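You operate a simulated robot arm through the tools that you are given. There is no shell and no other tool. Be economical: measure what you need, move in short steps, check, and stop when the job is done.

The job below is to be done with a simulated robot arm. You get a single attempt, and the scene is never put back.

JOB
Zero the bridge gauge on the steel plate, then measure the plank's hollow at the tape.
Fine: set it down gently; slide it along on its feet; one press of zero, one of hold.

It is judged by the outcome, as a careful person would: the job done as asked, and still so three seconds after it is handed in. It fails if anything else is knocked over, pushed out of place, dropped, spilled or broken.

ROBOT AND FRAMES
A 7-joint arm with a two-finger parallel gripper, fixed in place. Base frame: the origin is at the foot of the arm, x ahead of it, y to its left, z up; the work surface is at about z = 750. Units: mm, degrees, N and s.
With the tool pointing down near the work surface it reaches from about 340 to 740 mm from the base axis. Its first joint turns from -143.0 to 143.0 degrees. Payload 3 kg.
The TCP is the grasp point between the finger pads, 30 mm short of the fingertips. In the tool frame z runs along the fingers and y along their closing line. Largest opening 110 mm; finger width 20, thickness 10; the body of the gripper, 48 by 112 mm, starts 55 mm behind the TCP.
Orientation is told as [roll, pitch, yaw] about the base's x, y, z axes, in that order, counted from this pose: with the fingers straight down and closing along the base's y, the tool's x points along the base's -x, its y along +y and its z along -z.

CONTROLS
- The arm moves only by the tool step_arm. Its argument "series" is one flat list of numbers, 7 for each row, row after row: the shift along the tool's x, y, z in mm, then the turn, a rotation vector about the tool's x, y, z in degrees, then the opening in per cent of the stroke, from 0 (shut) to 100 (fully open). In form: [tx, ty, tz, wx, wy, wz, grip, tx, ty, tz, wx, wy, wz, grip, ...]. A call has 1 to 8 rows; each row shifts and turns the commanded pose from where the row before left it, along the tool's axes as they then stand. Each row takes 0.2 s and may step no farther than 50 mm and 8.6 degrees from the row before; otherwise, or with a gripper value out of range, the whole call is refused. A pose out of reach is approached as far as the arm can. The call stops where the force on the tool passes 40 N (or 10 N more than at its start, if that is more) or the arm is blocked; 0.2 s more then pass. The fingers move at their own pace (about 108 mm/s each) and stop on an object; they squeeze with about 43 N. The grip force told is the motor's: it shows also when the fingers shut on nothing. Time passes only in rows, and 0.2 s behind the last, so rows that do not move let the fingers close. The reply holds the time, the measured pose of the TCP, the force on the tool along the base axes, the opening and the grip force, in the units named above and with some noise, with the torque about the TCP (base axes, N m) and any sound that the robot's microphone picked up.
- Cameras (640 x 400 px; columns grow to the right, rows downward): "scene" is fixed at [50.5, 650.3, 1496.6]; the picture's right is [-0.76, -0.64, 0.00], its down [-0.33, 0.39, -0.86] and it looks along [0.56, -0.66, -0.51] (base axes); focal length 319 px, centre (320, 200). "wrist" rides on the gripper at [72, 17, -103] in the tool frame; the picture's right is [-0.23, 0.97, 0.00], its down [-0.76, -0.18, -0.62] and it looks along [-0.61, -0.14, 0.78] (tool axes); focal length 222 px, centre (320, 200). There is no depth. A picture from a camera that has moved, and an enlarged one, comes with that camera's place and axes in the base frame and with its lens.
- get_image(camera): a new picture of that camera. The clock stands still meanwhile.
- lift_body(by): slides the trunk up (or, below 0, down) by that many mm; the arm rides with it, the base frame stays. It gives what a move gives, with no picture.
- inspect(camera, box): a new picture of the part [left, top, right, bottom] of that camera's present view, enlarged. The clock stands still meanwhile.
- finish_job(): hands the job in; it is judged then, once.

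Go step by step. Nothing tells you positions but the pictures and the camera data: compare them with the known pose of the tool, close in by small moves and look again before you grip or let go. The budget is 120 turns and 64 pictures, counting those below and the enlarged ones. Unless the task says otherwise, let go and move clear before handing in, and close with one line.

The tools are called after ">>>" as a command line: name --argument value ..., lists and objects as JSON in quotes. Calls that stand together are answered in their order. step_arm: Moves the arm, as the interface text tells. Its arguments: {"type":"object","properties":{"series":{"type":"array","items":{"type":"number"}}},"required":["series"]} The other tools are called the same way: lift_body (by) slides the trunk up or down; get_image (camera) takes a picture; inspect (camera, box) takes an enlarged picture of a part of a camera's view; finish_job () hands the job in.

At the start:

```text
time_s: 0.0
tcp_pos: [757.2, 65.5, 1087.3]
tcp_rot: [-0.1, 0.0, 0.0]
wrist_force: [-1.1, 0.0, -0.7]
moment: [-0.02, -0.03, 0.02]
finger_gap: 110.2
grip_force: 0.1
trunk travel left (down, up): [-725.0, 165.0]
```

scene: 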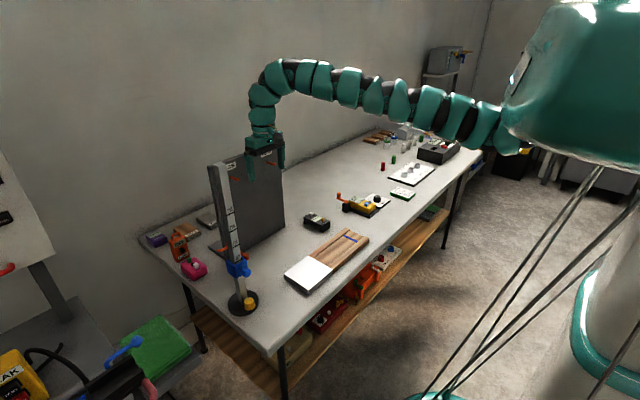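
wrist: 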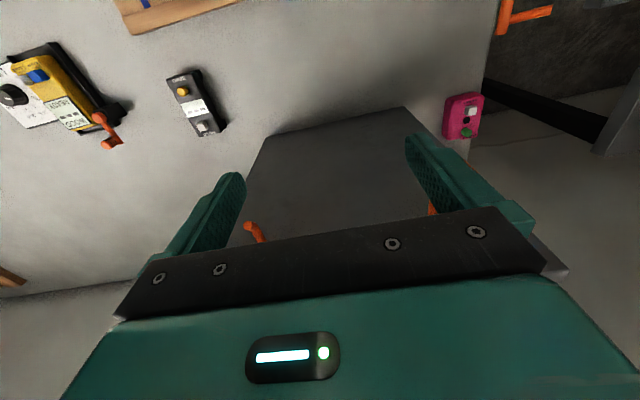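

I see a bench with a plank carrying a white/steel plate and blue tape, and a few small devices near it. I'll enlarge the relevant areas to identify the bridge gauge.

>>> inspect --camera "scene" --box '[270, 180, 430, 300]'

>>> inspect --camera "wrist" --box '[0, 0, 300, 180]'

>>> inspect --camera "scene" --box '[140, 180, 300, 330]'

```text
3.33 times, centred on (350, 240) of scene
camera zoom: at [50.5, 650.3, 1496.6], right [-0.76, -0.64, 0.0], down [-0.33, 0.39, -0.86], along [0.56, -0.66, -0.51], focal length 1065 px, centre (220, 67)
```

zoom: 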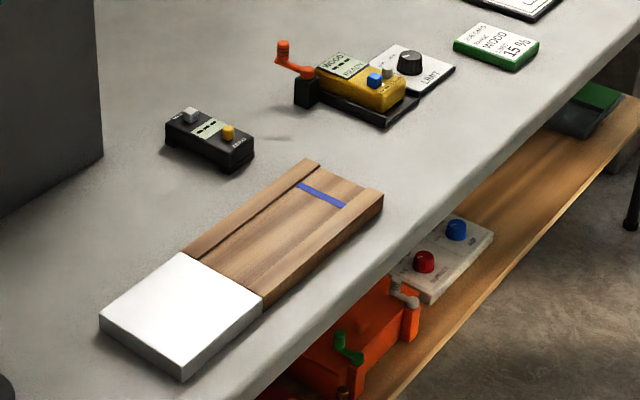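

```text
2.13 times, centred on (150, 90) of wrist
camera zoom: at [685.4, 81.4, 1191.2], right [0.23, 0.97, 0.0], down [0.76, -0.18, 0.62], along [0.61, -0.14, -0.78], focal length 474 px, centre (683, 435)
```

zoom: 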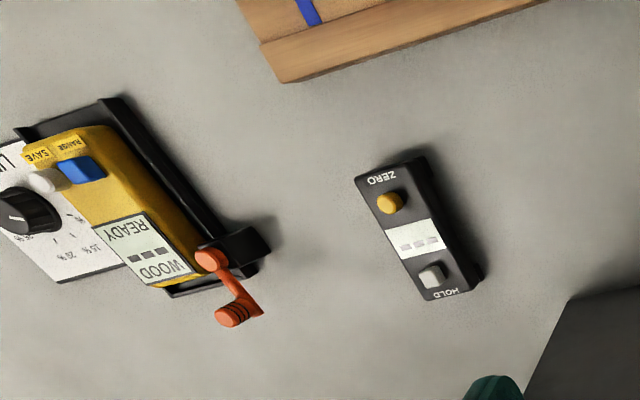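

```text
2.67 times, centred on (220, 255) of scene
camera zoom: at [50.5, 650.3, 1496.6], right [-0.76, -0.64, 0.0], down [-0.33, 0.39, -0.86], along [0.56, -0.66, -0.51], focal length 852 px, centre (587, 53)
```

zoom: 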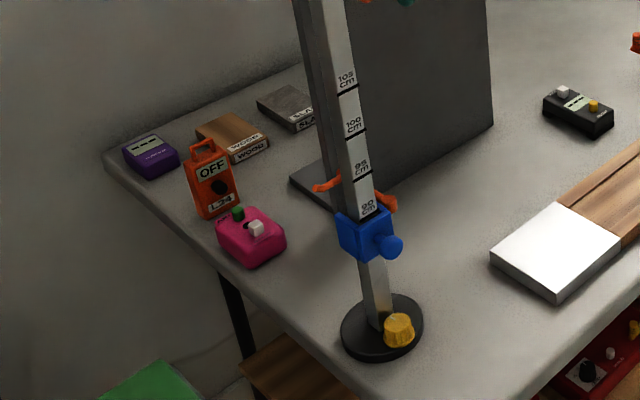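

The gauge is the black box with yellow ZERO and grey HOLD, at about (745, -150). The plank runs along y at x≈575, with the plate around y≈+94 and the tape around y≈-142. I'll move back and lower for a closer view.

>>> step_arm --series '[30, -40, 0, 0, 0, 0, 100, 30, -40, 0, 0, 0, 0, 100, 30, -40, 10, 0, 0, 0, 100, 20, -40, 20, 0, 0, 0, 100, 10, -35, 30, 0, 0, 0, 100, 7, 0, 45, 0, 0, 0, 100, 0, 0, 40, 0, 0, 0, 100]'

>>> get_image --camera "wrist"

>>> get_image --camera "scene"

```text
refused: row 3 steps farther than a row can; nothing moved
```

```text
58 pictures are left
camera wrist: at [685.4, 81.4, 1191.2], right [0.23, 0.97, 0.0], down [0.76, -0.18, 0.62], along [0.61, -0.14, -0.78], focal length 222 px, centre (320, 200)
```

wrist: 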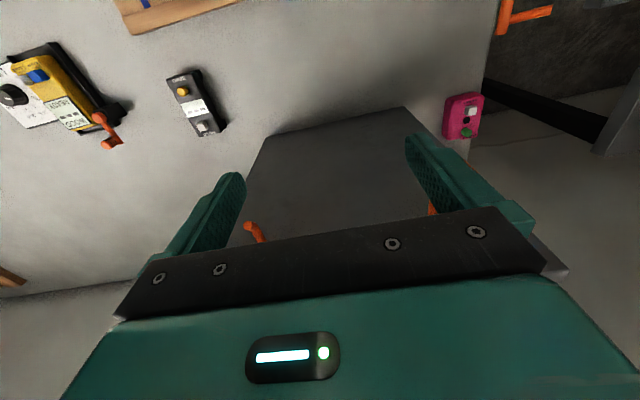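

```text
57 pictures are left
```

scene: 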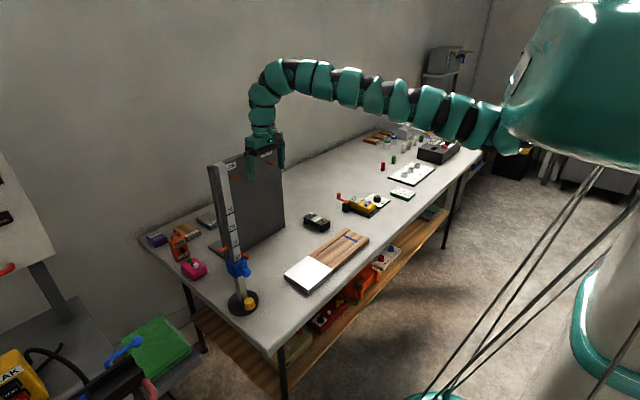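

The call was refused because row 3 was slightly over the step limit. Same path, smaller steps.

>>> step_arm --series '[28, -38, 0, 0, 0, 0, 100, 28, -38, 0, 0, 0, 0, 100, 28, -38, 0, 0, 0, 0, 100, 25, -38, 15, 0, 0, 0, 100, 18, -38, 22, 0, 0, 0, 100, 0, 0, 40, 0, 0, 0, 100, 0, 0, 40, 0, 0, 0, 100, 0, 0, 30, 0, 0, 0, 100]'

>>> get_image --camera "wrist"

```text
time_s: 1.8
tcp_pos: [697.8, -43.9, 1036.8]
tcp_rot: [0.0, -0.1, 0.0]
wrist_force: [1.1, 0.1, -0.7]
moment: [0.01, 0.02, -0.02]
finger_gap: 110.1
grip_force: 0.1
out of reach, approached as far as the arm can: row 3, 4, 5, 6, 7
trunk travel left (down, up): [-725.0, 165.0]
```

```text
56 pictures are left
camera wrist: at [624.8, -27.7, 1139.2], right [0.23, 0.97, 0.0], down [0.76, -0.18, 0.62], along [0.61, -0.14, -0.78], focal length 222 px, centre (320, 200)
```

wrist: 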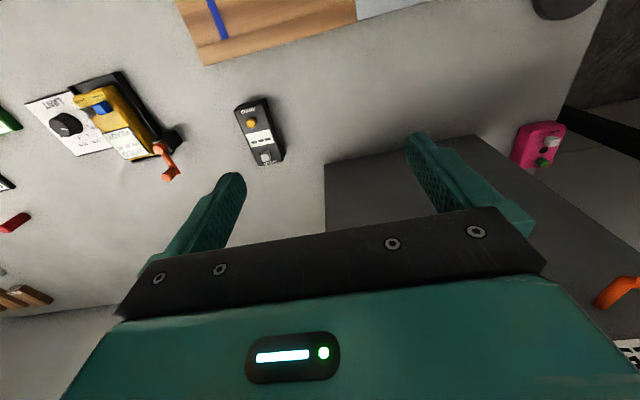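

The arm couldn't reach several of the middle rows. I'll check where it settles.

>>> step_arm --series '[0, 0, 0, 0, 0, 0, 100, 0, 0, 0, 0, 0, 0, 100]'

```text
time_s: 2.4
tcp_pos: [695.9, -44.9, 1037.1]
tcp_rot: [0.1, 0.0, 0.0]
wrist_force: [-0.1, 0.7, -0.1]
moment: [-0.01, -0.01, 0.0]
finger_gap: 110.1
grip_force: 0.1
trunk travel left (down, up): [-725.0, 165.0]
```

>>> step_arm --series '[0, -40, 0, 0, 0, 0, 100, 0, -40, 0, 0, 0, 0, 100, 0, 0, 30, 0, 0, 0, 100, 0, 0, 30, 0, 0, 0, 100, 0, 0, 0, 0, 0, 0, 100]'

```text
time_s: 3.6
tcp_pos: [696.4, -44.9, 974.5]
tcp_rot: [0.0, 0.0, 0.0]
wrist_force: [-0.1, 0.0, -0.7]
moment: [0.02, 0.0, 0.0]
finger_gap: 109.9
grip_force: 0.0
out of reach, approached as far as the arm can: row 1, 2
trunk travel left (down, up): [-725.0, 165.0]
```

>>> step_arm --series '[0, -30, 0, 0, 0, 0, 100, 0, -30, 0, 0, 0, 0, 100, 0, -30, 0, 0, 0, 0, 100, 0, 0, 0, 0, 0, 0, 100]'

```text
time_s: 4.6
tcp_pos: [698.2, -144.0, 971.0]
tcp_rot: [0.0, 0.0, 0.0]
wrist_force: [0.0, 0.6, -1.3]
moment: [-0.01, -0.01, -0.03]
finger_gap: 110.1
grip_force: 0.1
out of reach, approached as far as the arm can: row 3
trunk travel left (down, up): [-725.0, 165.0]
```

Now it's nearly in line with the gauge. I'll look from here.

>>> step_arm --series '[0, 0, 30, 0, 0, 0, 100, 0, 0, 30, 0, 0, 0, 100, 0, 0, 0, 0, 0, 0, 100]'

>>> get_image --camera "wrist"

>>> get_image --camera "scene"

```text
time_s: 5.4
tcp_pos: [697.9, -140.2, 912.1]
tcp_rot: [0.0, -0.1, 0.0]
wrist_force: [0.0, 0.1, 0.6]
moment: [0.02, 0.02, -0.01]
finger_gap: 110.0
grip_force: 0.0
trunk travel left (down, up): [-725.0, 165.0]
```

```text
55 pictures are left
camera wrist: at [626.0, -124.1, 1015.0], right [0.23, 0.97, 0.0], down [0.76, -0.18, 0.62], along [0.61, -0.14, -0.78], focal length 222 px, centre (320, 200)
```

wrist: 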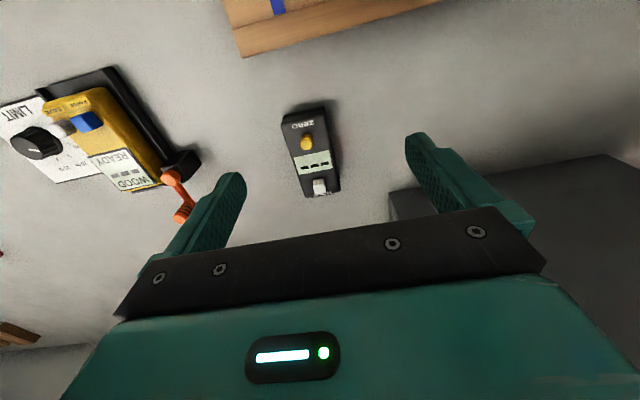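

```text
54 pictures are left
```

scene: 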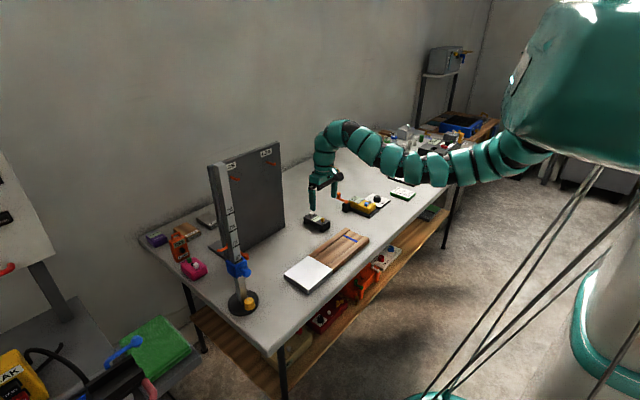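

>>> inspect --camera "wrist" --box '[250, 80, 390, 220]'

>>> inspect --camera "scene" --box '[295, 200, 395, 260]'

>>> inspect --camera "scene" --box '[270, 220, 380, 300]'

```text
2.86 times, centred on (320, 150) of wrist
camera zoom: at [626.0, -124.1, 1015.0], right [0.23, 0.97, 0.0], down [0.76, -0.18, 0.62], along [0.61, -0.14, -0.78], focal length 635 px, centre (320, 343)
```

zoom: 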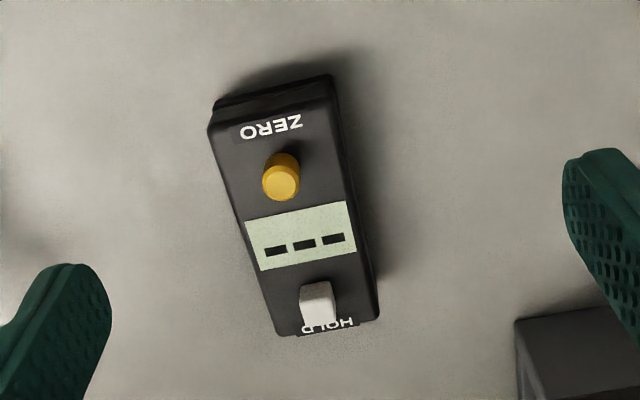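

```text
6.40 times, centred on (345, 230) of scene
camera zoom: at [50.5, 650.3, 1496.6], right [-0.76, -0.64, 0.0], down [-0.33, 0.39, -0.86], along [0.56, -0.66, -0.51], focal length 2044 px, centre (160, 8)
```

zoom: 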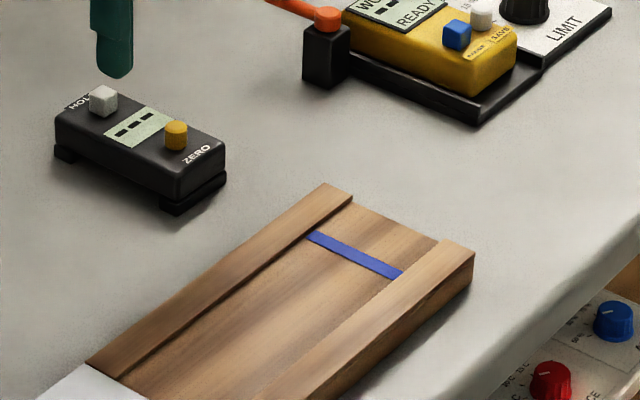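

```text
5.00 times, centred on (325, 260) of scene
camera zoom: at [50.5, 650.3, 1496.6], right [-0.76, -0.64, 0.0], down [-0.33, 0.39, -0.86], along [0.56, -0.66, -0.51], focal length 1597 px, centre (295, -100)
```

zoom: 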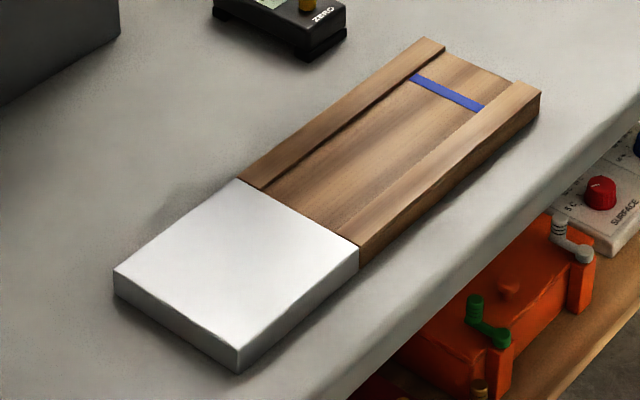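

Triangulating from both cameras gives these positions:
- **Gauge:** about 105 × 50 mm, long axis on x, centred near (755, -162), top near z 770.
- **Plate:** x 523–626, y 27–147, top near z 770.
- **Tape:** y ≈ -147.

I'll move out above the gauge.

>>> step_arm --series '[-20, -7, 10, 0, 0, 0, 80, -20, -7, 10, 0, 0, 0, 80, -17, -7, 10, 0, 0, 0, 80, 0, 0, 0, 0, 0, 0, 80]'

>>> get_image --camera "wrist"

```text
time_s: 6.4
tcp_pos: [752.9, -161.9, 880.4]
tcp_rot: [0.1, 0.0, 0.0]
wrist_force: [0.0, 0.5, -0.1]
moment: [0.01, -0.02, -0.01]
finger_gap: 88.0
grip_force: 0.0
trunk travel left (down, up): [-725.0, 165.0]
```

```text
50 pictures are left
camera wrist: at [680.6, -146.6, 983.4], right [0.23, 0.97, 0.0], down [0.76, -0.18, 0.62], along [0.61, -0.14, -0.78], focal length 222 px, centre (320, 200)
```

wrist: 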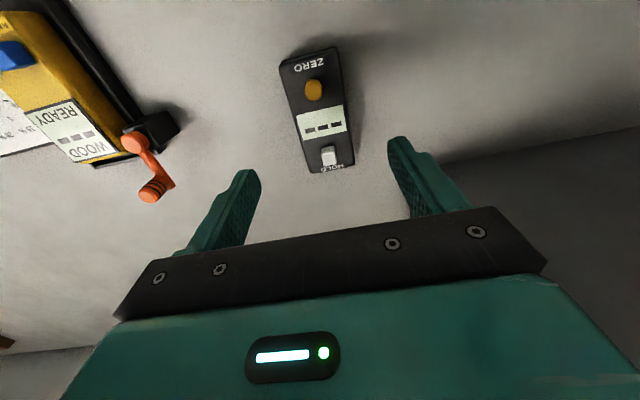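

The gauge centre is confirmed near (756, -163), and the arm reaches it. Descending straight down in steps.

>>> step_arm --series '[-2, -1, 30, 0, 0, 0, 80, 0, 0, 25, 0, 0, 0, 80, 0, 0, 0, 0, 0, 0, 80]'

>>> get_image --camera "wrist"

>>> inspect --camera "scene" --box '[280, 180, 360, 240]'

```text
time_s: 7.2
tcp_pos: [756.0, -164.8, 824.1]
tcp_rot: [0.0, 0.0, 0.0]
wrist_force: [-0.1, -0.1, -0.5]
moment: [0.02, 0.0, -0.02]
finger_gap: 88.0
grip_force: 0.0
trunk travel left (down, up): [-725.0, 165.0]
```

```text
49 pictures are left
camera wrist: at [683.4, -149.4, 927.5], right [0.23, 0.97, 0.0], down [0.76, -0.18, 0.62], along [0.61, -0.14, -0.78], focal length 222 px, centre (320, 200)
```

wrist: 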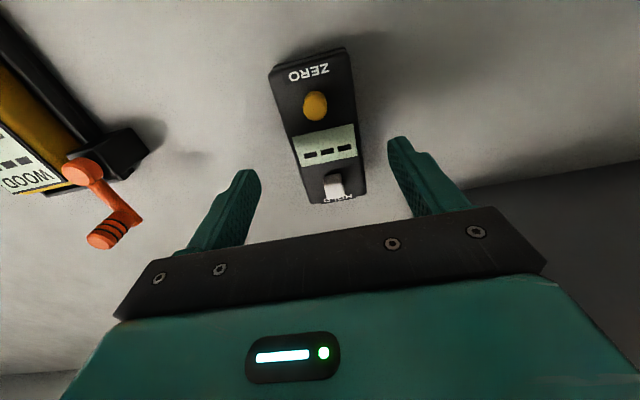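

```text
6.67 times, centred on (320, 210) of scene
camera zoom: at [50.5, 650.3, 1496.6], right [-0.76, -0.64, 0.0], down [-0.33, 0.39, -0.86], along [0.56, -0.66, -0.51], focal length 2130 px, centre (320, 133)
```

zoom: 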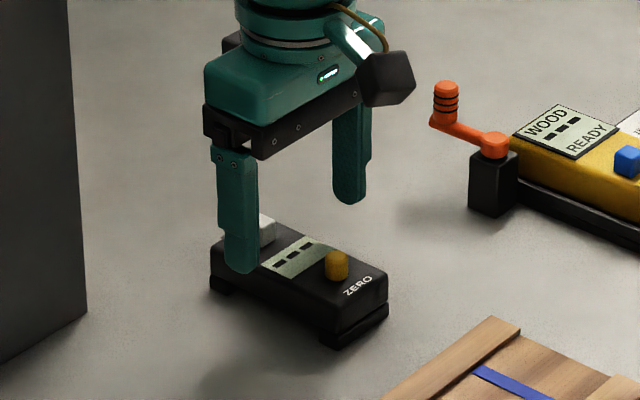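

Centred within a few millimetres. I'll trim y by +4 and continue down to grasp height.

>>> step_arm --series '[0, 4, 15, 0, 0, 0, 80, 0, 0, 13, 0, 0, 0, 80, 0, 0, 8, 0, 0, 0, 80, 0, 0, 0, 0, 0, 0, 80]'

>>> inspect --camera "scene" --box '[280, 180, 360, 240]'

>>> get_image --camera "wrist"

```text
time_s: 8.2
tcp_pos: [755.1, -160.6, 790.0]
tcp_rot: [0.1, 0.1, 0.0]
wrist_force: [0.9, -0.2, -0.1]
moment: [0.0, 0.02, -0.02]
finger_gap: 87.9
grip_force: 0.0
trunk travel left (down, up): [-725.0, 165.0]
```

```text
6.67 times, centred on (320, 210) of scene
camera zoom: at [50.5, 650.3, 1496.6], right [-0.76, -0.64, 0.0], down [-0.33, 0.39, -0.86], along [0.56, -0.66, -0.51], focal length 2130 px, centre (320, 133)
```

zoom: 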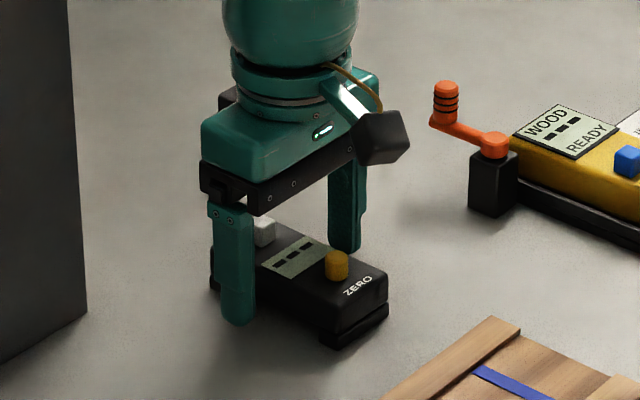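

```text
46 pictures are left
camera wrist: at [683.2, -144.9, 892.3], right [0.23, 0.97, 0.0], down [0.76, -0.18, 0.62], along [0.61, -0.14, -0.78], focal length 222 px, centre (320, 200)
```

wrist: 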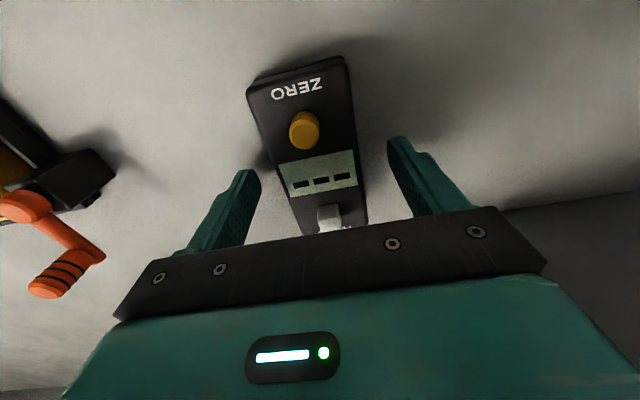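

The fingers straddle the gauge with tips about 10 mm above the bench. Closing on it.

>>> step_arm --series '[0, 0, 2, 0, 0, 0, 60, 0, 0, 0, 0, 0, 0, 50, 0, 0, 0, 0, 0, 0, 40, 0, 0, 0, 0, 0, 0, 40]'

>>> inspect --camera "scene" --box '[280, 180, 360, 240]'

```text
time_s: 9.2
tcp_pos: [756.1, -160.2, 787.7]
tcp_rot: [0.1, 0.0, 0.0]
wrist_force: [0.7, 0.2, 0.3]
moment: [-0.08, -0.14, 0.02]
finger_gap: 49.6
grip_force: 42.9
trunk travel left (down, up): [-725.0, 165.0]
```

```text
6.67 times, centred on (320, 210) of scene
camera zoom: at [50.5, 650.3, 1496.6], right [-0.76, -0.64, 0.0], down [-0.33, 0.39, -0.86], along [0.56, -0.66, -0.51], focal length 2130 px, centre (320, 133)
```

zoom: 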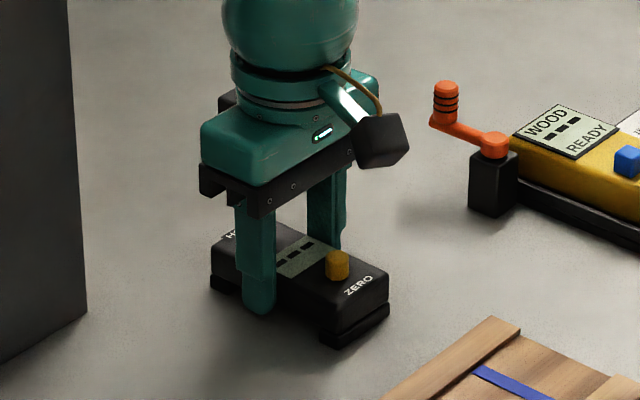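

Gripped at 49.6 mm. Lifting gently, then I'll carry it to the plate.

>>> step_arm --series '[0, 0, -10, 0, 0, 0, 40, 0, 0, -20, 0, 0, 0, 40, 0, 0, -25, 0, 0, 0, 40, 0, 0, -15, 0, 0, 0, 40, 0, 0, 0, 0, 0, 0, 40]'

>>> get_image --camera "wrist"

```text
time_s: 10.4
tcp_pos: [755.6, -162.1, 856.1]
tcp_rot: [0.0, 0.0, 0.0]
wrist_force: [0.3, 0.2, -3.1]
moment: [-0.05, 0.01, 0.02]
finger_gap: 49.6
grip_force: 43.2
trunk travel left (down, up): [-725.0, 165.0]
```

```text
44 pictures are left
camera wrist: at [683.1, -146.4, 958.7], right [0.23, 0.97, 0.0], down [0.76, -0.18, 0.62], along [0.61, -0.14, -0.78], focal length 222 px, centre (320, 200)
```

wrist: 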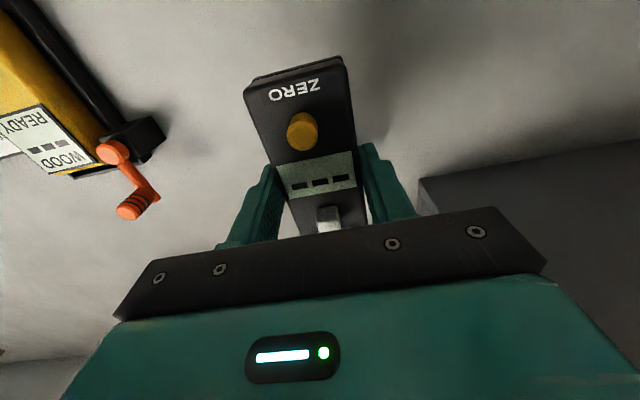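

Holding it level, weight about 3 N. Carrying it toward the plate, first in x and then diagonally.

>>> step_arm --series '[30, 10, 0, 0, 0, 0, 40, 30, 30, 0, 0, 0, 0, 40, 30, 35, 0, 0, 0, 0, 40, 30, 35, 0, 0, 0, 0, 40, 30, 35, 0, 0, 0, 0, 40, 30, 35, 0, 0, 0, 0, 40, 0, 35, 0, 0, 0, 0, 40, 0, 34, 0, 0, 0, 0, 40]'

>>> get_image --camera "scene"

>>> get_image --camera "wrist"

```text
time_s: 12.2
tcp_pos: [575.7, 86.8, 856.5]
tcp_rot: [0.0, -0.1, 0.0]
wrist_force: [0.0, 0.5, -1.6]
moment: [0.02, 0.0, -0.02]
finger_gap: 49.3
grip_force: 43.2
trunk travel left (down, up): [-725.0, 165.0]
```

```text
43 pictures are left
```

scene: 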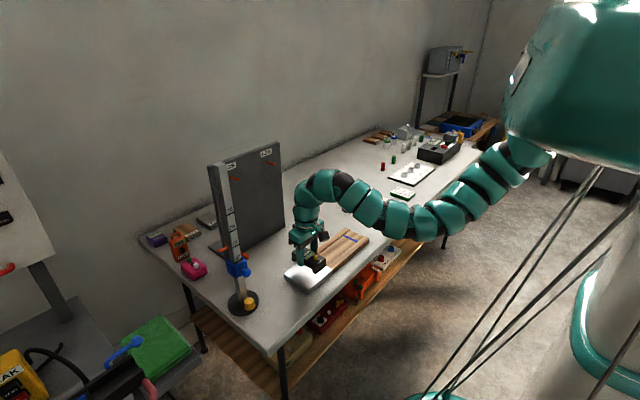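

```text
42 pictures are left
camera wrist: at [502.9, 103.8, 959.9], right [0.23, 0.97, 0.0], down [0.76, -0.18, 0.62], along [0.61, -0.14, -0.78], focal length 222 px, centre (320, 200)
```

wrist: 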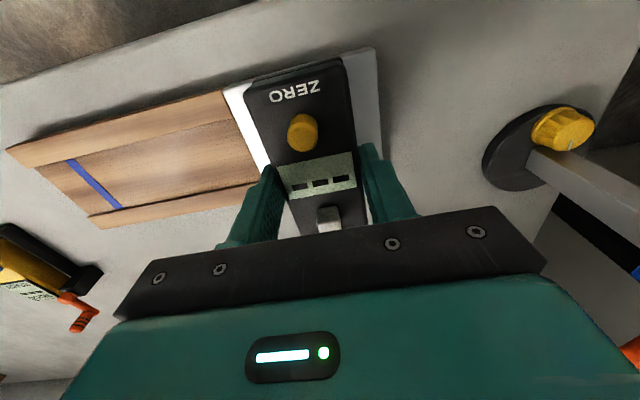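

>>> inspect --camera "wrist" --box '[0, 80, 280, 255]'

>>> inspect --camera "scene" --box '[270, 220, 380, 300]'

```text
2.29 times, centred on (140, 168) of wrist
camera zoom: at [502.9, 103.8, 959.9], right [0.23, 0.97, 0.0], down [0.76, -0.18, 0.62], along [0.61, -0.14, -0.78], focal length 508 px, centre (731, 274)
```

zoom: 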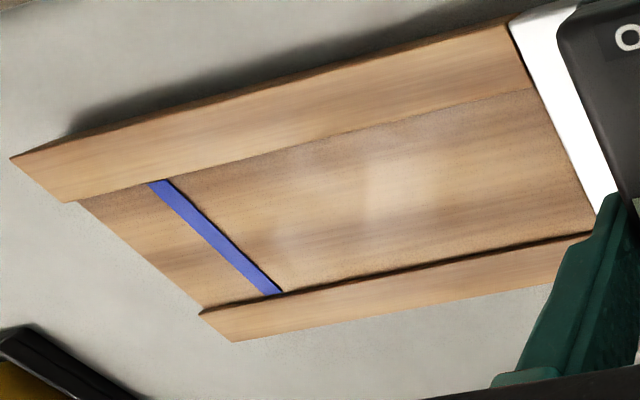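

```text
5.00 times, centred on (325, 260) of scene
camera zoom: at [50.5, 650.3, 1496.6], right [-0.76, -0.64, 0.0], down [-0.33, 0.39, -0.86], along [0.56, -0.66, -0.51], focal length 1597 px, centre (295, -100)
```

zoom: 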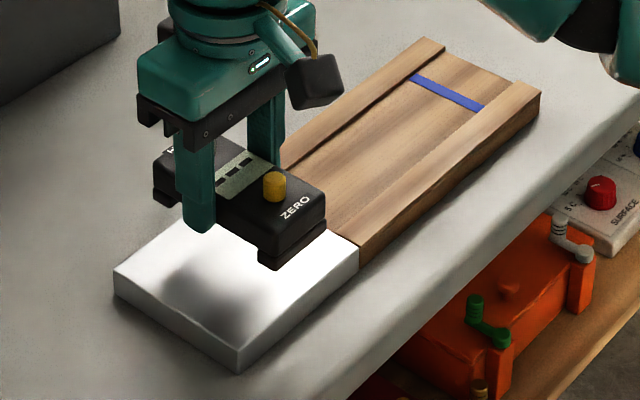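

Plate edges agree at x ≈ 525 on the near side. I'll lower to about 8 mm above the plate and compare the gauge ends with the plate edges.

>>> step_arm --series '[0, -3, 15, 0, 0, 0, 40, 0, 0, 15, 0, 0, 0, 40, 0, 0, 8, 0, 0, 0, 40, 0, 0, 0, 0, 0, 0, 40]'

>>> inspect --camera "scene" --box '[270, 230, 350, 300]'

>>> inspect --camera "wrist" --box '[200, 20, 440, 240]'

```text
time_s: 13.2
tcp_pos: [575.1, 84.3, 820.4]
tcp_rot: [0.0, 0.0, 0.0]
wrist_force: [-0.4, -0.3, -2.0]
moment: [-0.02, -0.02, 0.0]
finger_gap: 49.7
grip_force: 42.8
trunk travel left (down, up): [-725.0, 165.0]
```

```text
5.71 times, centred on (310, 265) of scene
camera zoom: at [50.5, 650.3, 1496.6], right [-0.76, -0.64, 0.0], down [-0.33, 0.39, -0.86], along [0.56, -0.66, -0.51], focal length 1825 px, centre (377, -171)
```

zoom: 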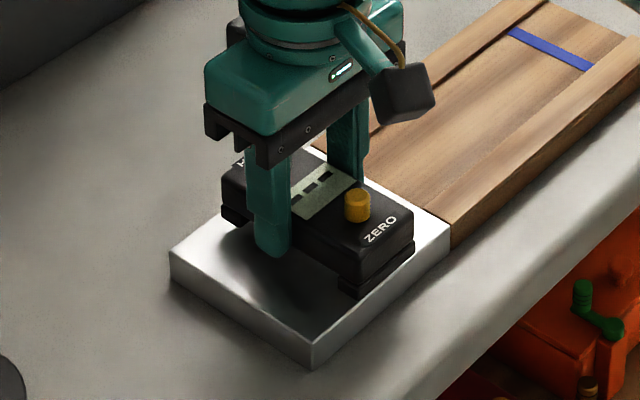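

```text
1.82 times, centred on (320, 130) of wrist
camera zoom: at [504.0, 100.0, 922.4], right [0.23, 0.97, 0.0], down [0.76, -0.18, 0.62], along [0.61, -0.14, -0.78], focal length 404 px, centre (320, 327)
```

zoom: 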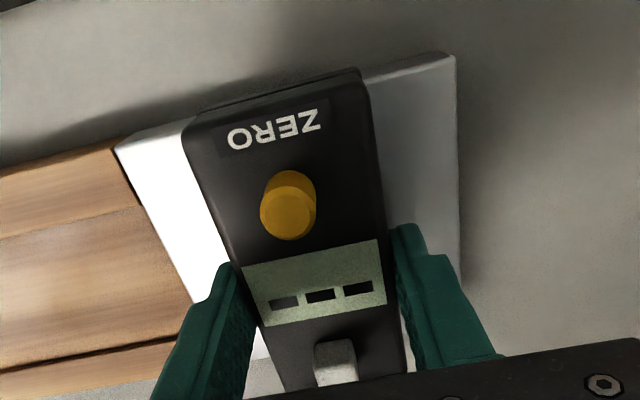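

The gauge sits well inside the plate at both ends. Lowering slowly to contact.

>>> step_arm --series '[0, 0, 4, 0, 0, 0, 40, 0, 0, 3, 0, 0, 0, 40, 0, 0, 2, 0, 0, 0, 40, 0, 0, 0, 0, 0, 0, 40]'

>>> inspect --camera "scene" --box '[270, 230, 350, 300]'

```text
time_s: 14.2
tcp_pos: [576.3, 84.1, 810.1]
tcp_rot: [0.0, -0.1, 0.0]
wrist_force: [0.2, 0.0, -3.2]
moment: [0.01, -0.05, -0.01]
finger_gap: 49.4
grip_force: 43.6
trunk travel left (down, up): [-725.0, 165.0]
```

```text
5.71 times, centred on (310, 265) of scene
camera zoom: at [50.5, 650.3, 1496.6], right [-0.76, -0.64, 0.0], down [-0.33, 0.39, -0.86], along [0.56, -0.66, -0.51], focal length 1825 px, centre (377, -171)
```

zoom: 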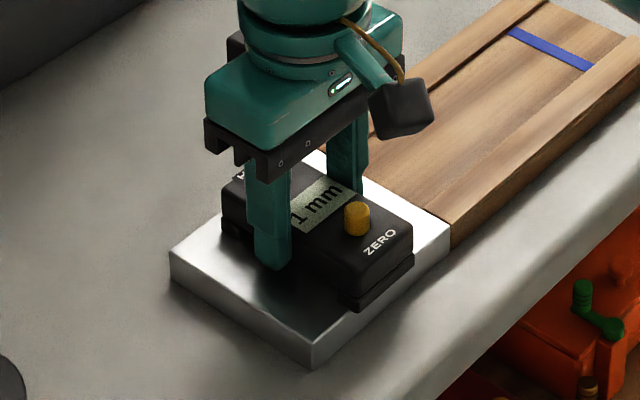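

The display has woken up, so the probe tip is touching. Continuing in 1 mm steps until the feet bear.

>>> step_arm --series '[0, 0, 1, 0, 0, 0, 40, 0, 0, 0, 0, 0, 0, 40]'

>>> step_arm --series '[0, 0, 1, 0, 0, 0, 40, 0, 0, 0, 0, 0, 0, 40]'

>>> inspect --camera "wrist" --box '[200, 20, 440, 240]'

```text
time_s: 14.8
tcp_pos: [576.4, 83.9, 810.0]
tcp_rot: [0.0, -0.1, 0.0]
wrist_force: [0.5, -0.9, 6.4]
moment: [-0.03, 0.37, 0.01]
finger_gap: 49.5
grip_force: 43.4
trunk travel left (down, up): [-725.0, 165.0]
```

```text
time_s: 15.4
tcp_pos: [576.2, 84.3, 809.8]
tcp_rot: [0.1, -0.2, -0.1]
wrist_force: [4.2, -2.0, 23.6]
moment: [-0.19, 1.03, 0.06]
finger_gap: 49.3
grip_force: 42.7
trunk travel left (down, up): [-725.0, 165.0]
```

```text
1.82 times, centred on (320, 130) of wrist
camera zoom: at [503.7, 100.1, 912.6], right [0.23, 0.97, 0.0], down [0.76, -0.18, 0.63], along [0.61, -0.14, -0.78], focal length 404 px, centre (320, 327)
```

zoom: 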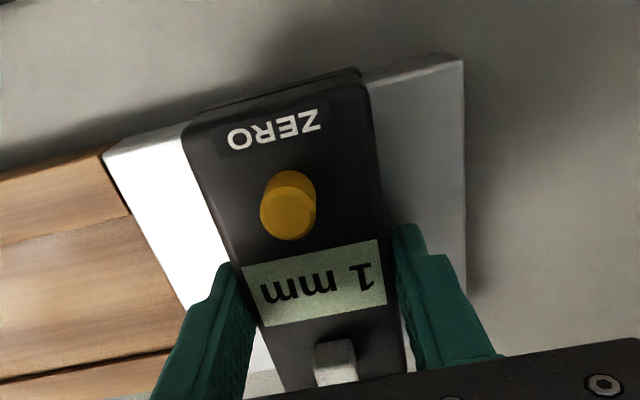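

The feet are down, with the display at "1 mm" before zeroing. I'll relax the downward push, then let go and rise straight up.

>>> step_arm --series '[0, 0, -1, 0, 0, 0, 40, 0, 0, -0.6, 0, 0, 0, 40, 0, 0, 0, 0, 0, 0, 50, 0, 0, 0, 0, 0, 0, 60, 0, 0, 0, 0, 0, 0, 80, 0, 0, 0, 0, 0, 0, 80]'

>>> step_arm --series '[0, 0, -15, 0, 0, 0, 80, 0, 0, -25, 0, 0, 0, 80, 0, 0, -25, 0, 0, 0, 80, 0, 0, -25, 0, 0, 0, 0, 0, 0, 0, 0, 0, 0, 0, 0, 0, 0, 0, 0, 0, 0]'

>>> get_image --camera "wrist"

>>> inspect --camera "scene" --box '[270, 230, 350, 300]'

```text
time_s: 16.8
tcp_pos: [577.7, 85.2, 809.7]
tcp_rot: [0.1, 0.0, -0.1]
wrist_force: [-0.2, -0.2, -0.4]
moment: [0.0, -0.02, 0.02]
finger_gap: 87.7
grip_force: 0.1
trunk travel left (down, up): [-725.0, 165.0]
```

```text
time_s: 18.2
tcp_pos: [575.6, 83.6, 901.0]
tcp_rot: [0.0, 0.0, 0.0]
wrist_force: [0.0, 0.0, 0.0]
moment: [0.01, -0.03, 0.0]
finger_gap: 0.0
grip_force: 37.6
trunk travel left (down, up): [-725.0, 165.0]
```

```text
35 pictures are left
camera wrist: at [503.7, 99.7, 1003.0], right [0.23, 0.97, 0.0], down [0.76, -0.18, 0.62], along [0.61, -0.14, -0.78], focal length 222 px, centre (320, 200)
```

wrist: 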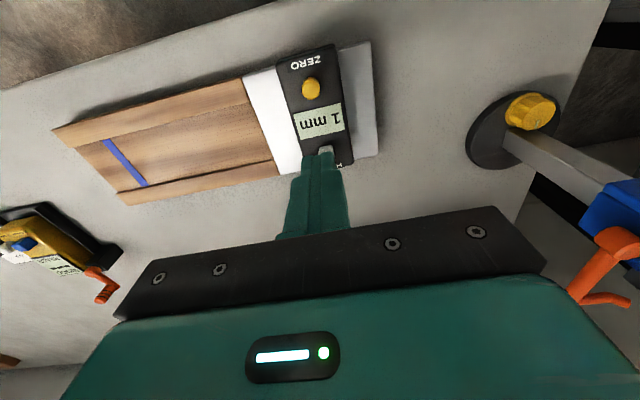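

```text
5.71 times, centred on (310, 265) of scene
camera zoom: at [50.5, 650.3, 1496.6], right [-0.76, -0.64, 0.0], down [-0.33, 0.39, -0.86], along [0.56, -0.66, -0.51], focal length 1825 px, centre (377, -171)
```

zoom: 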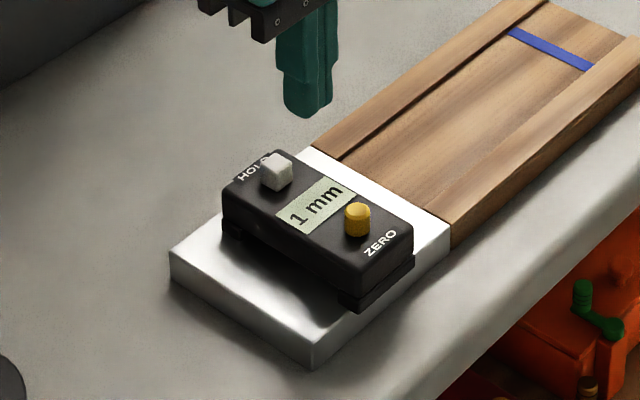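

Gauge released and stable, reading 1 mm. The ZERO button is about (543, 84) with its top near z 806; I'll bring the closed fingertips above it.

>>> step_arm --series '[32.5, 0, 0, 0, 0, 0, 0, 0, 0, 25, 0, 0, 0, 0, 0, 0, 20, 0, 0, 0, 0, 0, 0, 0, 0, 0, 0, 0]'

>>> inspect --camera "wrist" --box '[220, 40, 420, 240]'

>>> inspect --camera "scene" --box '[290, 240, 340, 290]'

```text
time_s: 19.2
tcp_pos: [543.9, 84.3, 854.8]
tcp_rot: [0.0, 0.0, 0.0]
wrist_force: [0.1, 0.5, -0.1]
moment: [-0.01, -0.03, 0.01]
finger_gap: 0.0
grip_force: 37.5
trunk travel left (down, up): [-725.0, 165.0]
```

```text
2.00 times, centred on (320, 140) of wrist
camera zoom: at [470.4, 101.0, 958.8], right [0.23, 0.97, 0.0], down [0.76, -0.18, 0.62], along [0.61, -0.14, -0.78], focal length 444 px, centre (320, 320)
```

zoom: 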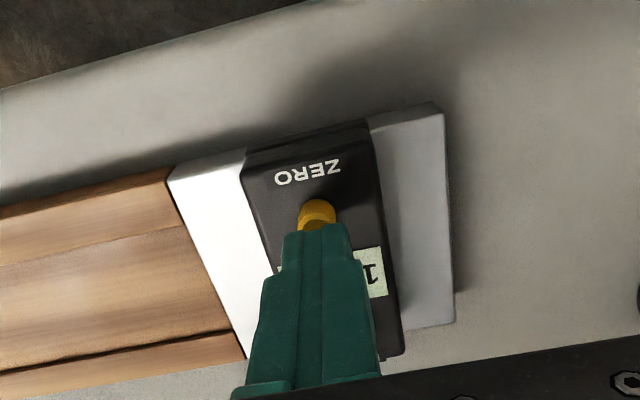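

```text
8.00 times, centred on (315, 265) of scene
camera zoom: at [50.5, 650.3, 1496.6], right [-0.76, -0.64, 0.0], down [-0.33, 0.39, -0.86], along [0.56, -0.66, -0.51], focal length 2556 px, centre (360, -320)
```

zoom: 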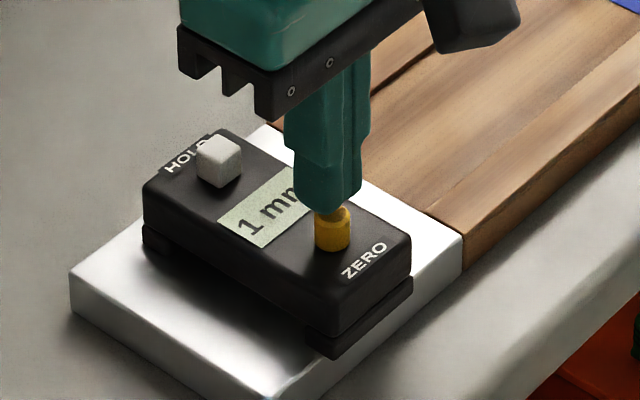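

The tip is aligned with the yellow button. Descending near it, then in 1 mm increments.

>>> step_arm --series '[0, 0, 8, 0, 0, 0, 0, 0, 0, 4, 0, 0, 0, 0, 0, 0, 0, 0, 0, 0, 0]'

>>> inspect --camera "scene" --box '[290, 240, 340, 290]'

```text
time_s: 20.0
tcp_pos: [542.6, 84.6, 844.5]
tcp_rot: [0.0, -0.1, -0.1]
wrist_force: [2.7, -2.8, 7.0]
moment: [-0.04, -0.04, 0.01]
finger_gap: 0.0
grip_force: 38.1
trunk travel left (down, up): [-725.0, 165.0]
heard: click
```

```text
8.00 times, centred on (315, 265) of scene
camera zoom: at [50.5, 650.3, 1496.6], right [-0.76, -0.64, 0.0], down [-0.33, 0.39, -0.86], along [0.56, -0.66, -0.51], focal length 2556 px, centre (360, -320)
```

zoom: 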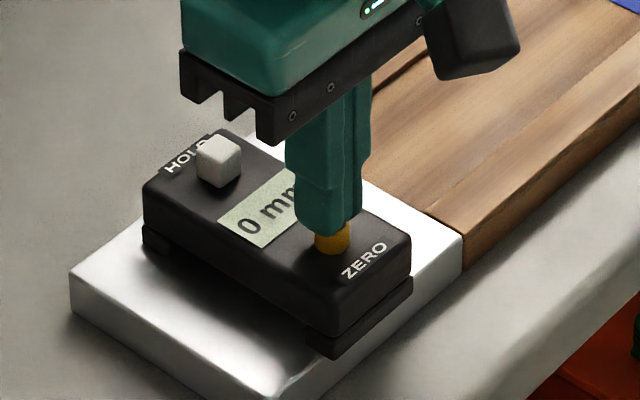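

It clicked once and the display reads 0 mm. I'll retract straight up, open, and check that the reading persists.

>>> step_arm --series '[0, 0, -10, 0, 0, 0, 0, 0, 0, -25, 0, 0, 0, 0, 0, 0, -20, 0, 0, 0, 0, -33, 0, 0, 0, 0, 0, 64, 0, 0, 0, 0, 0, 0, 64, 0, 0, 0, 0, 0, 0, 64]'

>>> get_image --camera "wrist"

>>> inspect --camera "scene" --box '[270, 220, 380, 300]'

```text
time_s: 21.4
tcp_pos: [575.2, 84.3, 896.7]
tcp_rot: [0.1, 0.0, 0.0]
wrist_force: [0.0, 0.1, 0.9]
moment: [0.0, 0.03, 0.02]
finger_gap: 70.4
grip_force: 0.0
trunk travel left (down, up): [-725.0, 165.0]
```

```text
30 pictures are left
camera wrist: at [502.9, 100.2, 1000.1], right [0.23, 0.97, 0.0], down [0.76, -0.18, 0.62], along [0.61, -0.14, -0.78], focal length 222 px, centre (320, 200)
```

wrist: 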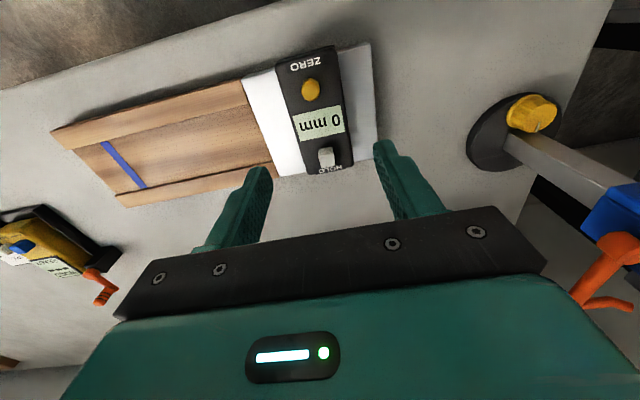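

```text
5.00 times, centred on (325, 260) of scene
camera zoom: at [50.5, 650.3, 1496.6], right [-0.76, -0.64, 0.0], down [-0.33, 0.39, -0.86], along [0.56, -0.66, -0.51], focal length 1597 px, centre (295, -100)
```

zoom: 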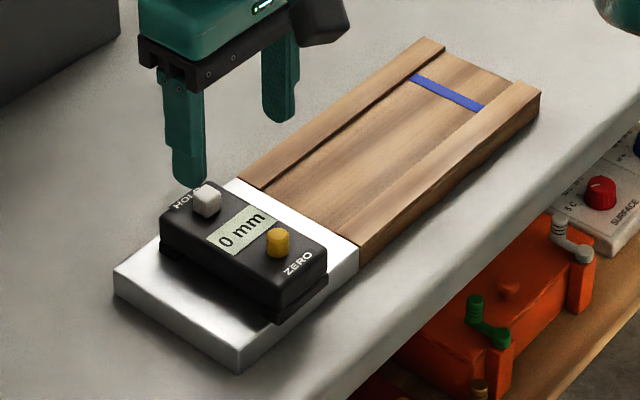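

Zero holds. Before sliding, I'll check how the gauge ends lie relative to the plate edges and rails.

>>> inspect --camera "scene" --box '[285, 250, 345, 300]'

>>> inspect --camera "wrist" --box '[220, 30, 400, 190]'

```text
8.00 times, centred on (315, 275) of scene
camera zoom: at [50.5, 650.3, 1496.6], right [-0.76, -0.64, 0.0], down [-0.33, 0.39, -0.86], along [0.56, -0.66, -0.51], focal length 2556 px, centre (360, -400)
```

zoom: 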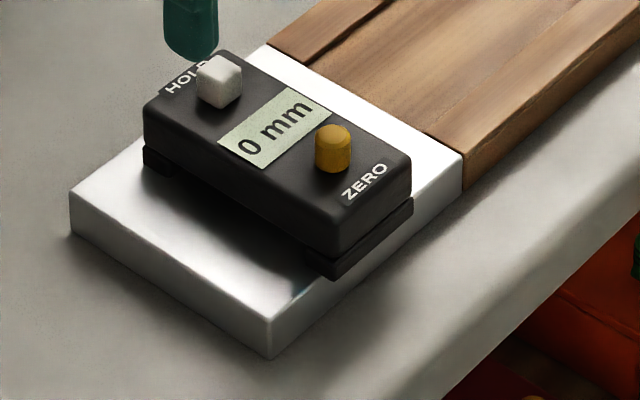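

```text
2.50 times, centred on (310, 110) of wrist
camera zoom: at [502.9, 100.2, 1000.1], right [0.23, 0.97, 0.0], down [0.76, -0.18, 0.62], along [0.61, -0.14, -0.78], focal length 555 px, centre (345, 425)
```

zoom: 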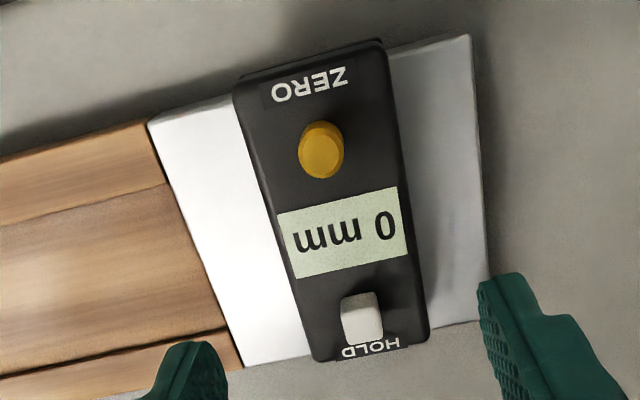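

Measurements show the gauge centre about 9 mm short of the plank's centreline (gauge x 520–623, plate x 525–635). I'll straddle it again, grip lightly on the plate, and slide it +9 mm in x on its feet so both feet ride the rails.

>>> step_arm --series '[2, 0, 30, 0, 0, 0, 64, 0, 0, 30, 0, 0, 0, 64, 0, 0, 17, 0, 0, 0, 64, 0, 0, 8, 0, 0, 0, 64, 0, 0, 0, 0, 0, 0, 64]'

>>> inspect --camera "scene" --box '[285, 240, 345, 290]'

```text
time_s: 22.6
tcp_pos: [574.2, 84.8, 813.6]
tcp_rot: [0.1, 0.0, 0.0]
wrist_force: [-0.6, 0.2, 0.1]
moment: [0.02, 0.0, 0.01]
finger_gap: 70.4
grip_force: 0.0
trunk travel left (down, up): [-725.0, 165.0]
```

```text
8.00 times, centred on (315, 265) of scene
camera zoom: at [50.5, 650.3, 1496.6], right [-0.76, -0.64, 0.0], down [-0.33, 0.39, -0.86], along [0.56, -0.66, -0.51], focal length 2556 px, centre (360, -320)
```

zoom: 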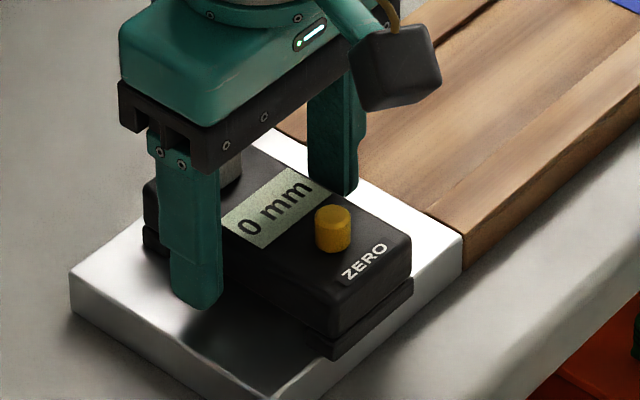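

>>> step_arm --series '[0, 0, 3, 0, 0, 0, 55, 0, 0, 0, 0, 0, 0, 48, 0, 0, 0, 0, 0, 0, 40, 0, 0, 0, 0, 0, 0, 40]'

>>> step_arm --series '[0, 0, 0.4, 0, 0, 0, 40, -3, 0, 0, 0, 0, 0, 40, -3, 0, 0, 0, 0, 0, 40, -3, 0, 0, 0, 0, 0, 40, 0, 0, 0, 0, 0, 0, 40]'

>>> inspect --camera "scene" --box '[285, 240, 345, 290]'

```text
time_s: 23.6
tcp_pos: [574.9, 85.3, 809.8]
tcp_rot: [0.0, 0.0, 0.0]
wrist_force: [0.2, -1.1, -0.4]
moment: [-0.06, -0.1, -0.01]
finger_gap: 49.4
grip_force: 43.0
trunk travel left (down, up): [-725.0, 165.0]
```

```text
time_s: 24.8
tcp_pos: [583.0, 83.9, 810.2]
tcp_rot: [0.0, -0.1, -0.1]
wrist_force: [-1.3, -1.2, 4.9]
moment: [-0.18, 0.41, 0.04]
finger_gap: 49.5
grip_force: 42.9
trunk travel left (down, up): [-725.0, 165.0]
```

```text
8.00 times, centred on (315, 265) of scene
camera zoom: at [50.5, 650.3, 1496.6], right [-0.76, -0.64, 0.0], down [-0.33, 0.39, -0.86], along [0.56, -0.66, -0.51], focal length 2556 px, centre (360, -320)
```

zoom: 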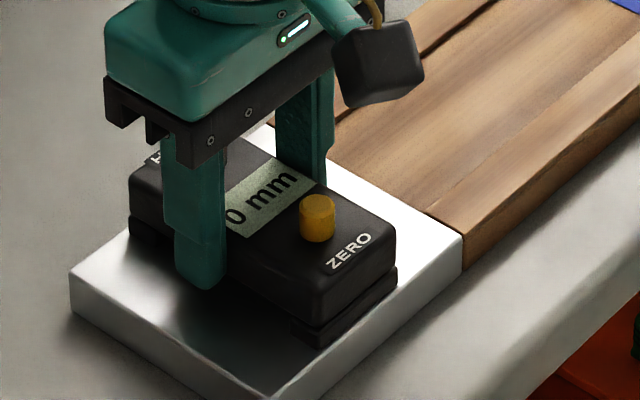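

Now centred on the plate and still 0 mm. I'll loosen the fingers to about 55 mm, so the gauge rests by its own weight, and push it along y with the +y finger.

>>> step_arm --series '[0, 0, -0.5, 0, 0, 0, 46, 0, 0, 0, 0, 0, 0, 50, 0, 0, 0, 0, 0, 0, 50, 0, -4, 0, 0, 0, 0, 50, 0, -8, 0, 0, 0, 0, 50, 0, -10, 0, 0, 0, 0, 50, 0, -10, 0, 0, 0, 0, 50, 0, -5, 0, 0, 0, 0, 50]'

>>> get_image --camera "wrist"

```text
time_s: 26.6
tcp_pos: [583.4, 48.4, 810.8]
tcp_rot: [-0.1, 0.0, 0.0]
wrist_force: [-0.1, 0.3, 0.3]
moment: [0.01, -0.02, 0.0]
finger_gap: 55.5
grip_force: 0.1
trunk travel left (down, up): [-725.0, 165.0]
```

```text
24 pictures are left
camera wrist: at [511.1, 63.8, 913.2], right [0.23, 0.97, 0.0], down [0.76, -0.18, 0.62], along [0.61, -0.14, -0.78], focal length 222 px, centre (320, 200)
```

wrist: 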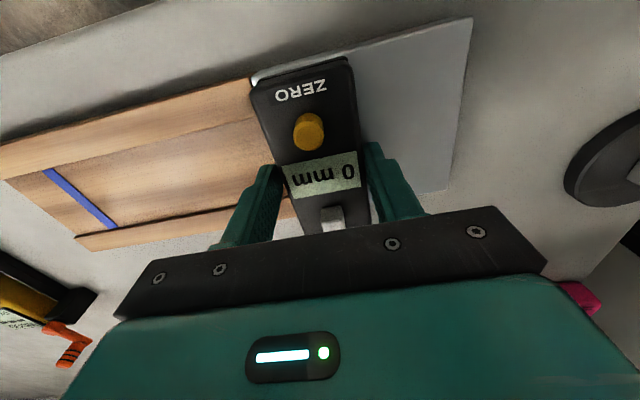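

The gauge slides straight, with no force and still 0 mm. Continuing over the seam onto the plank.

>>> step_arm --series '[0, -8, 0, 0, 0, 0, 50, 0, -10, 0, 0, 0, 0, 50, 0, -10, 0, 0, 0, 0, 50, 0, -10, 0, 0, 0, 0, 50, 0, -10, 0, 0, 0, 0, 50, 0, -10, 0, 0, 0, 0, 50, 0, -10, 0, 0, 0, 0, 50, 0, -6, 0, 0, 0, 0, 50]'

>>> inspect --camera "scene" --box '[280, 215, 380, 290]'

```text
time_s: 28.4
tcp_pos: [583.1, -25.6, 809.6]
tcp_rot: [0.0, -0.1, 0.0]
wrist_force: [-0.4, 0.6, -0.3]
moment: [-0.03, 0.0, -0.02]
finger_gap: 55.2
grip_force: 0.2
trunk travel left (down, up): [-725.0, 165.0]
```

```text
5.33 times, centred on (330, 252) of scene
camera zoom: at [50.5, 650.3, 1496.6], right [-0.76, -0.64, 0.0], down [-0.33, 0.39, -0.86], along [0.56, -0.66, -0.51], focal length 1704 px, centre (267, -80)
```

zoom: 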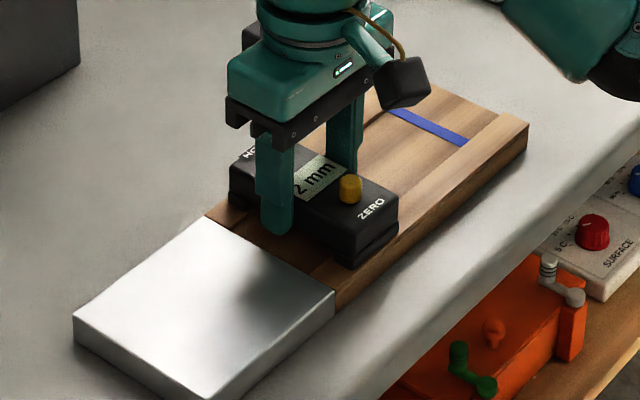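

On the plank now and reading 2 mm. Continuing toward the tape.

>>> step_arm --series '[0, -8, 0, 0, 0, 0, 50, 0, -14, 0, 0, 0, 0, 50, 0, -14, 0, 0, 0, 0, 50, 0, -14, 0, 0, 0, 0, 50, 0, -14, 0, 0, 0, 0, 50, 0, -14, 0, 0, 0, 0, 50, 0, -12, 0, 0, 0, 0, 50, 0, -8, 0, 0, 0, 0, 50]'

>>> get_image --camera "wrist"

>>> inspect --camera "scene" --box '[300, 210, 380, 270]'

```text
time_s: 30.2
tcp_pos: [584.7, -123.9, 810.5]
tcp_rot: [0.1, -0.1, 0.0]
wrist_force: [-0.6, 0.5, 0.1]
moment: [0.03, 0.01, 0.01]
finger_gap: 55.7
grip_force: 0.7
trunk travel left (down, up): [-725.0, 165.0]
```

```text
22 pictures are left
camera wrist: at [511.4, -108.1, 913.3], right [0.23, 0.97, 0.0], down [0.76, -0.18, 0.62], along [0.61, -0.14, -0.78], focal length 222 px, centre (320, 200)
```

wrist: 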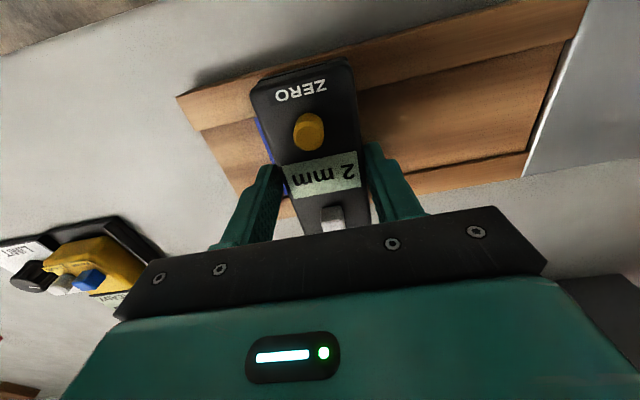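

```text
6.67 times, centred on (340, 240) of scene
camera zoom: at [50.5, 650.3, 1496.6], right [-0.76, -0.64, 0.0], down [-0.33, 0.39, -0.86], along [0.56, -0.66, -0.51], focal length 2130 px, centre (187, -67)
```

zoom: 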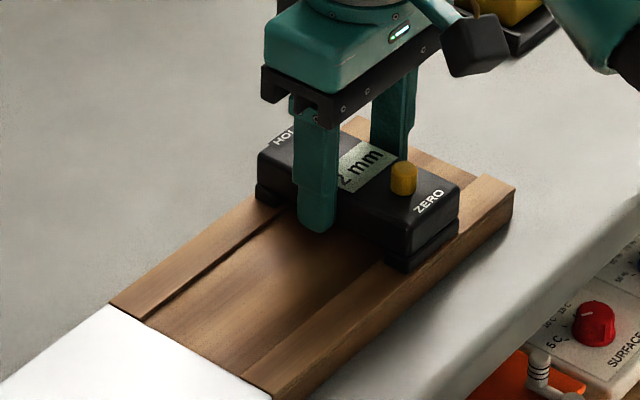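

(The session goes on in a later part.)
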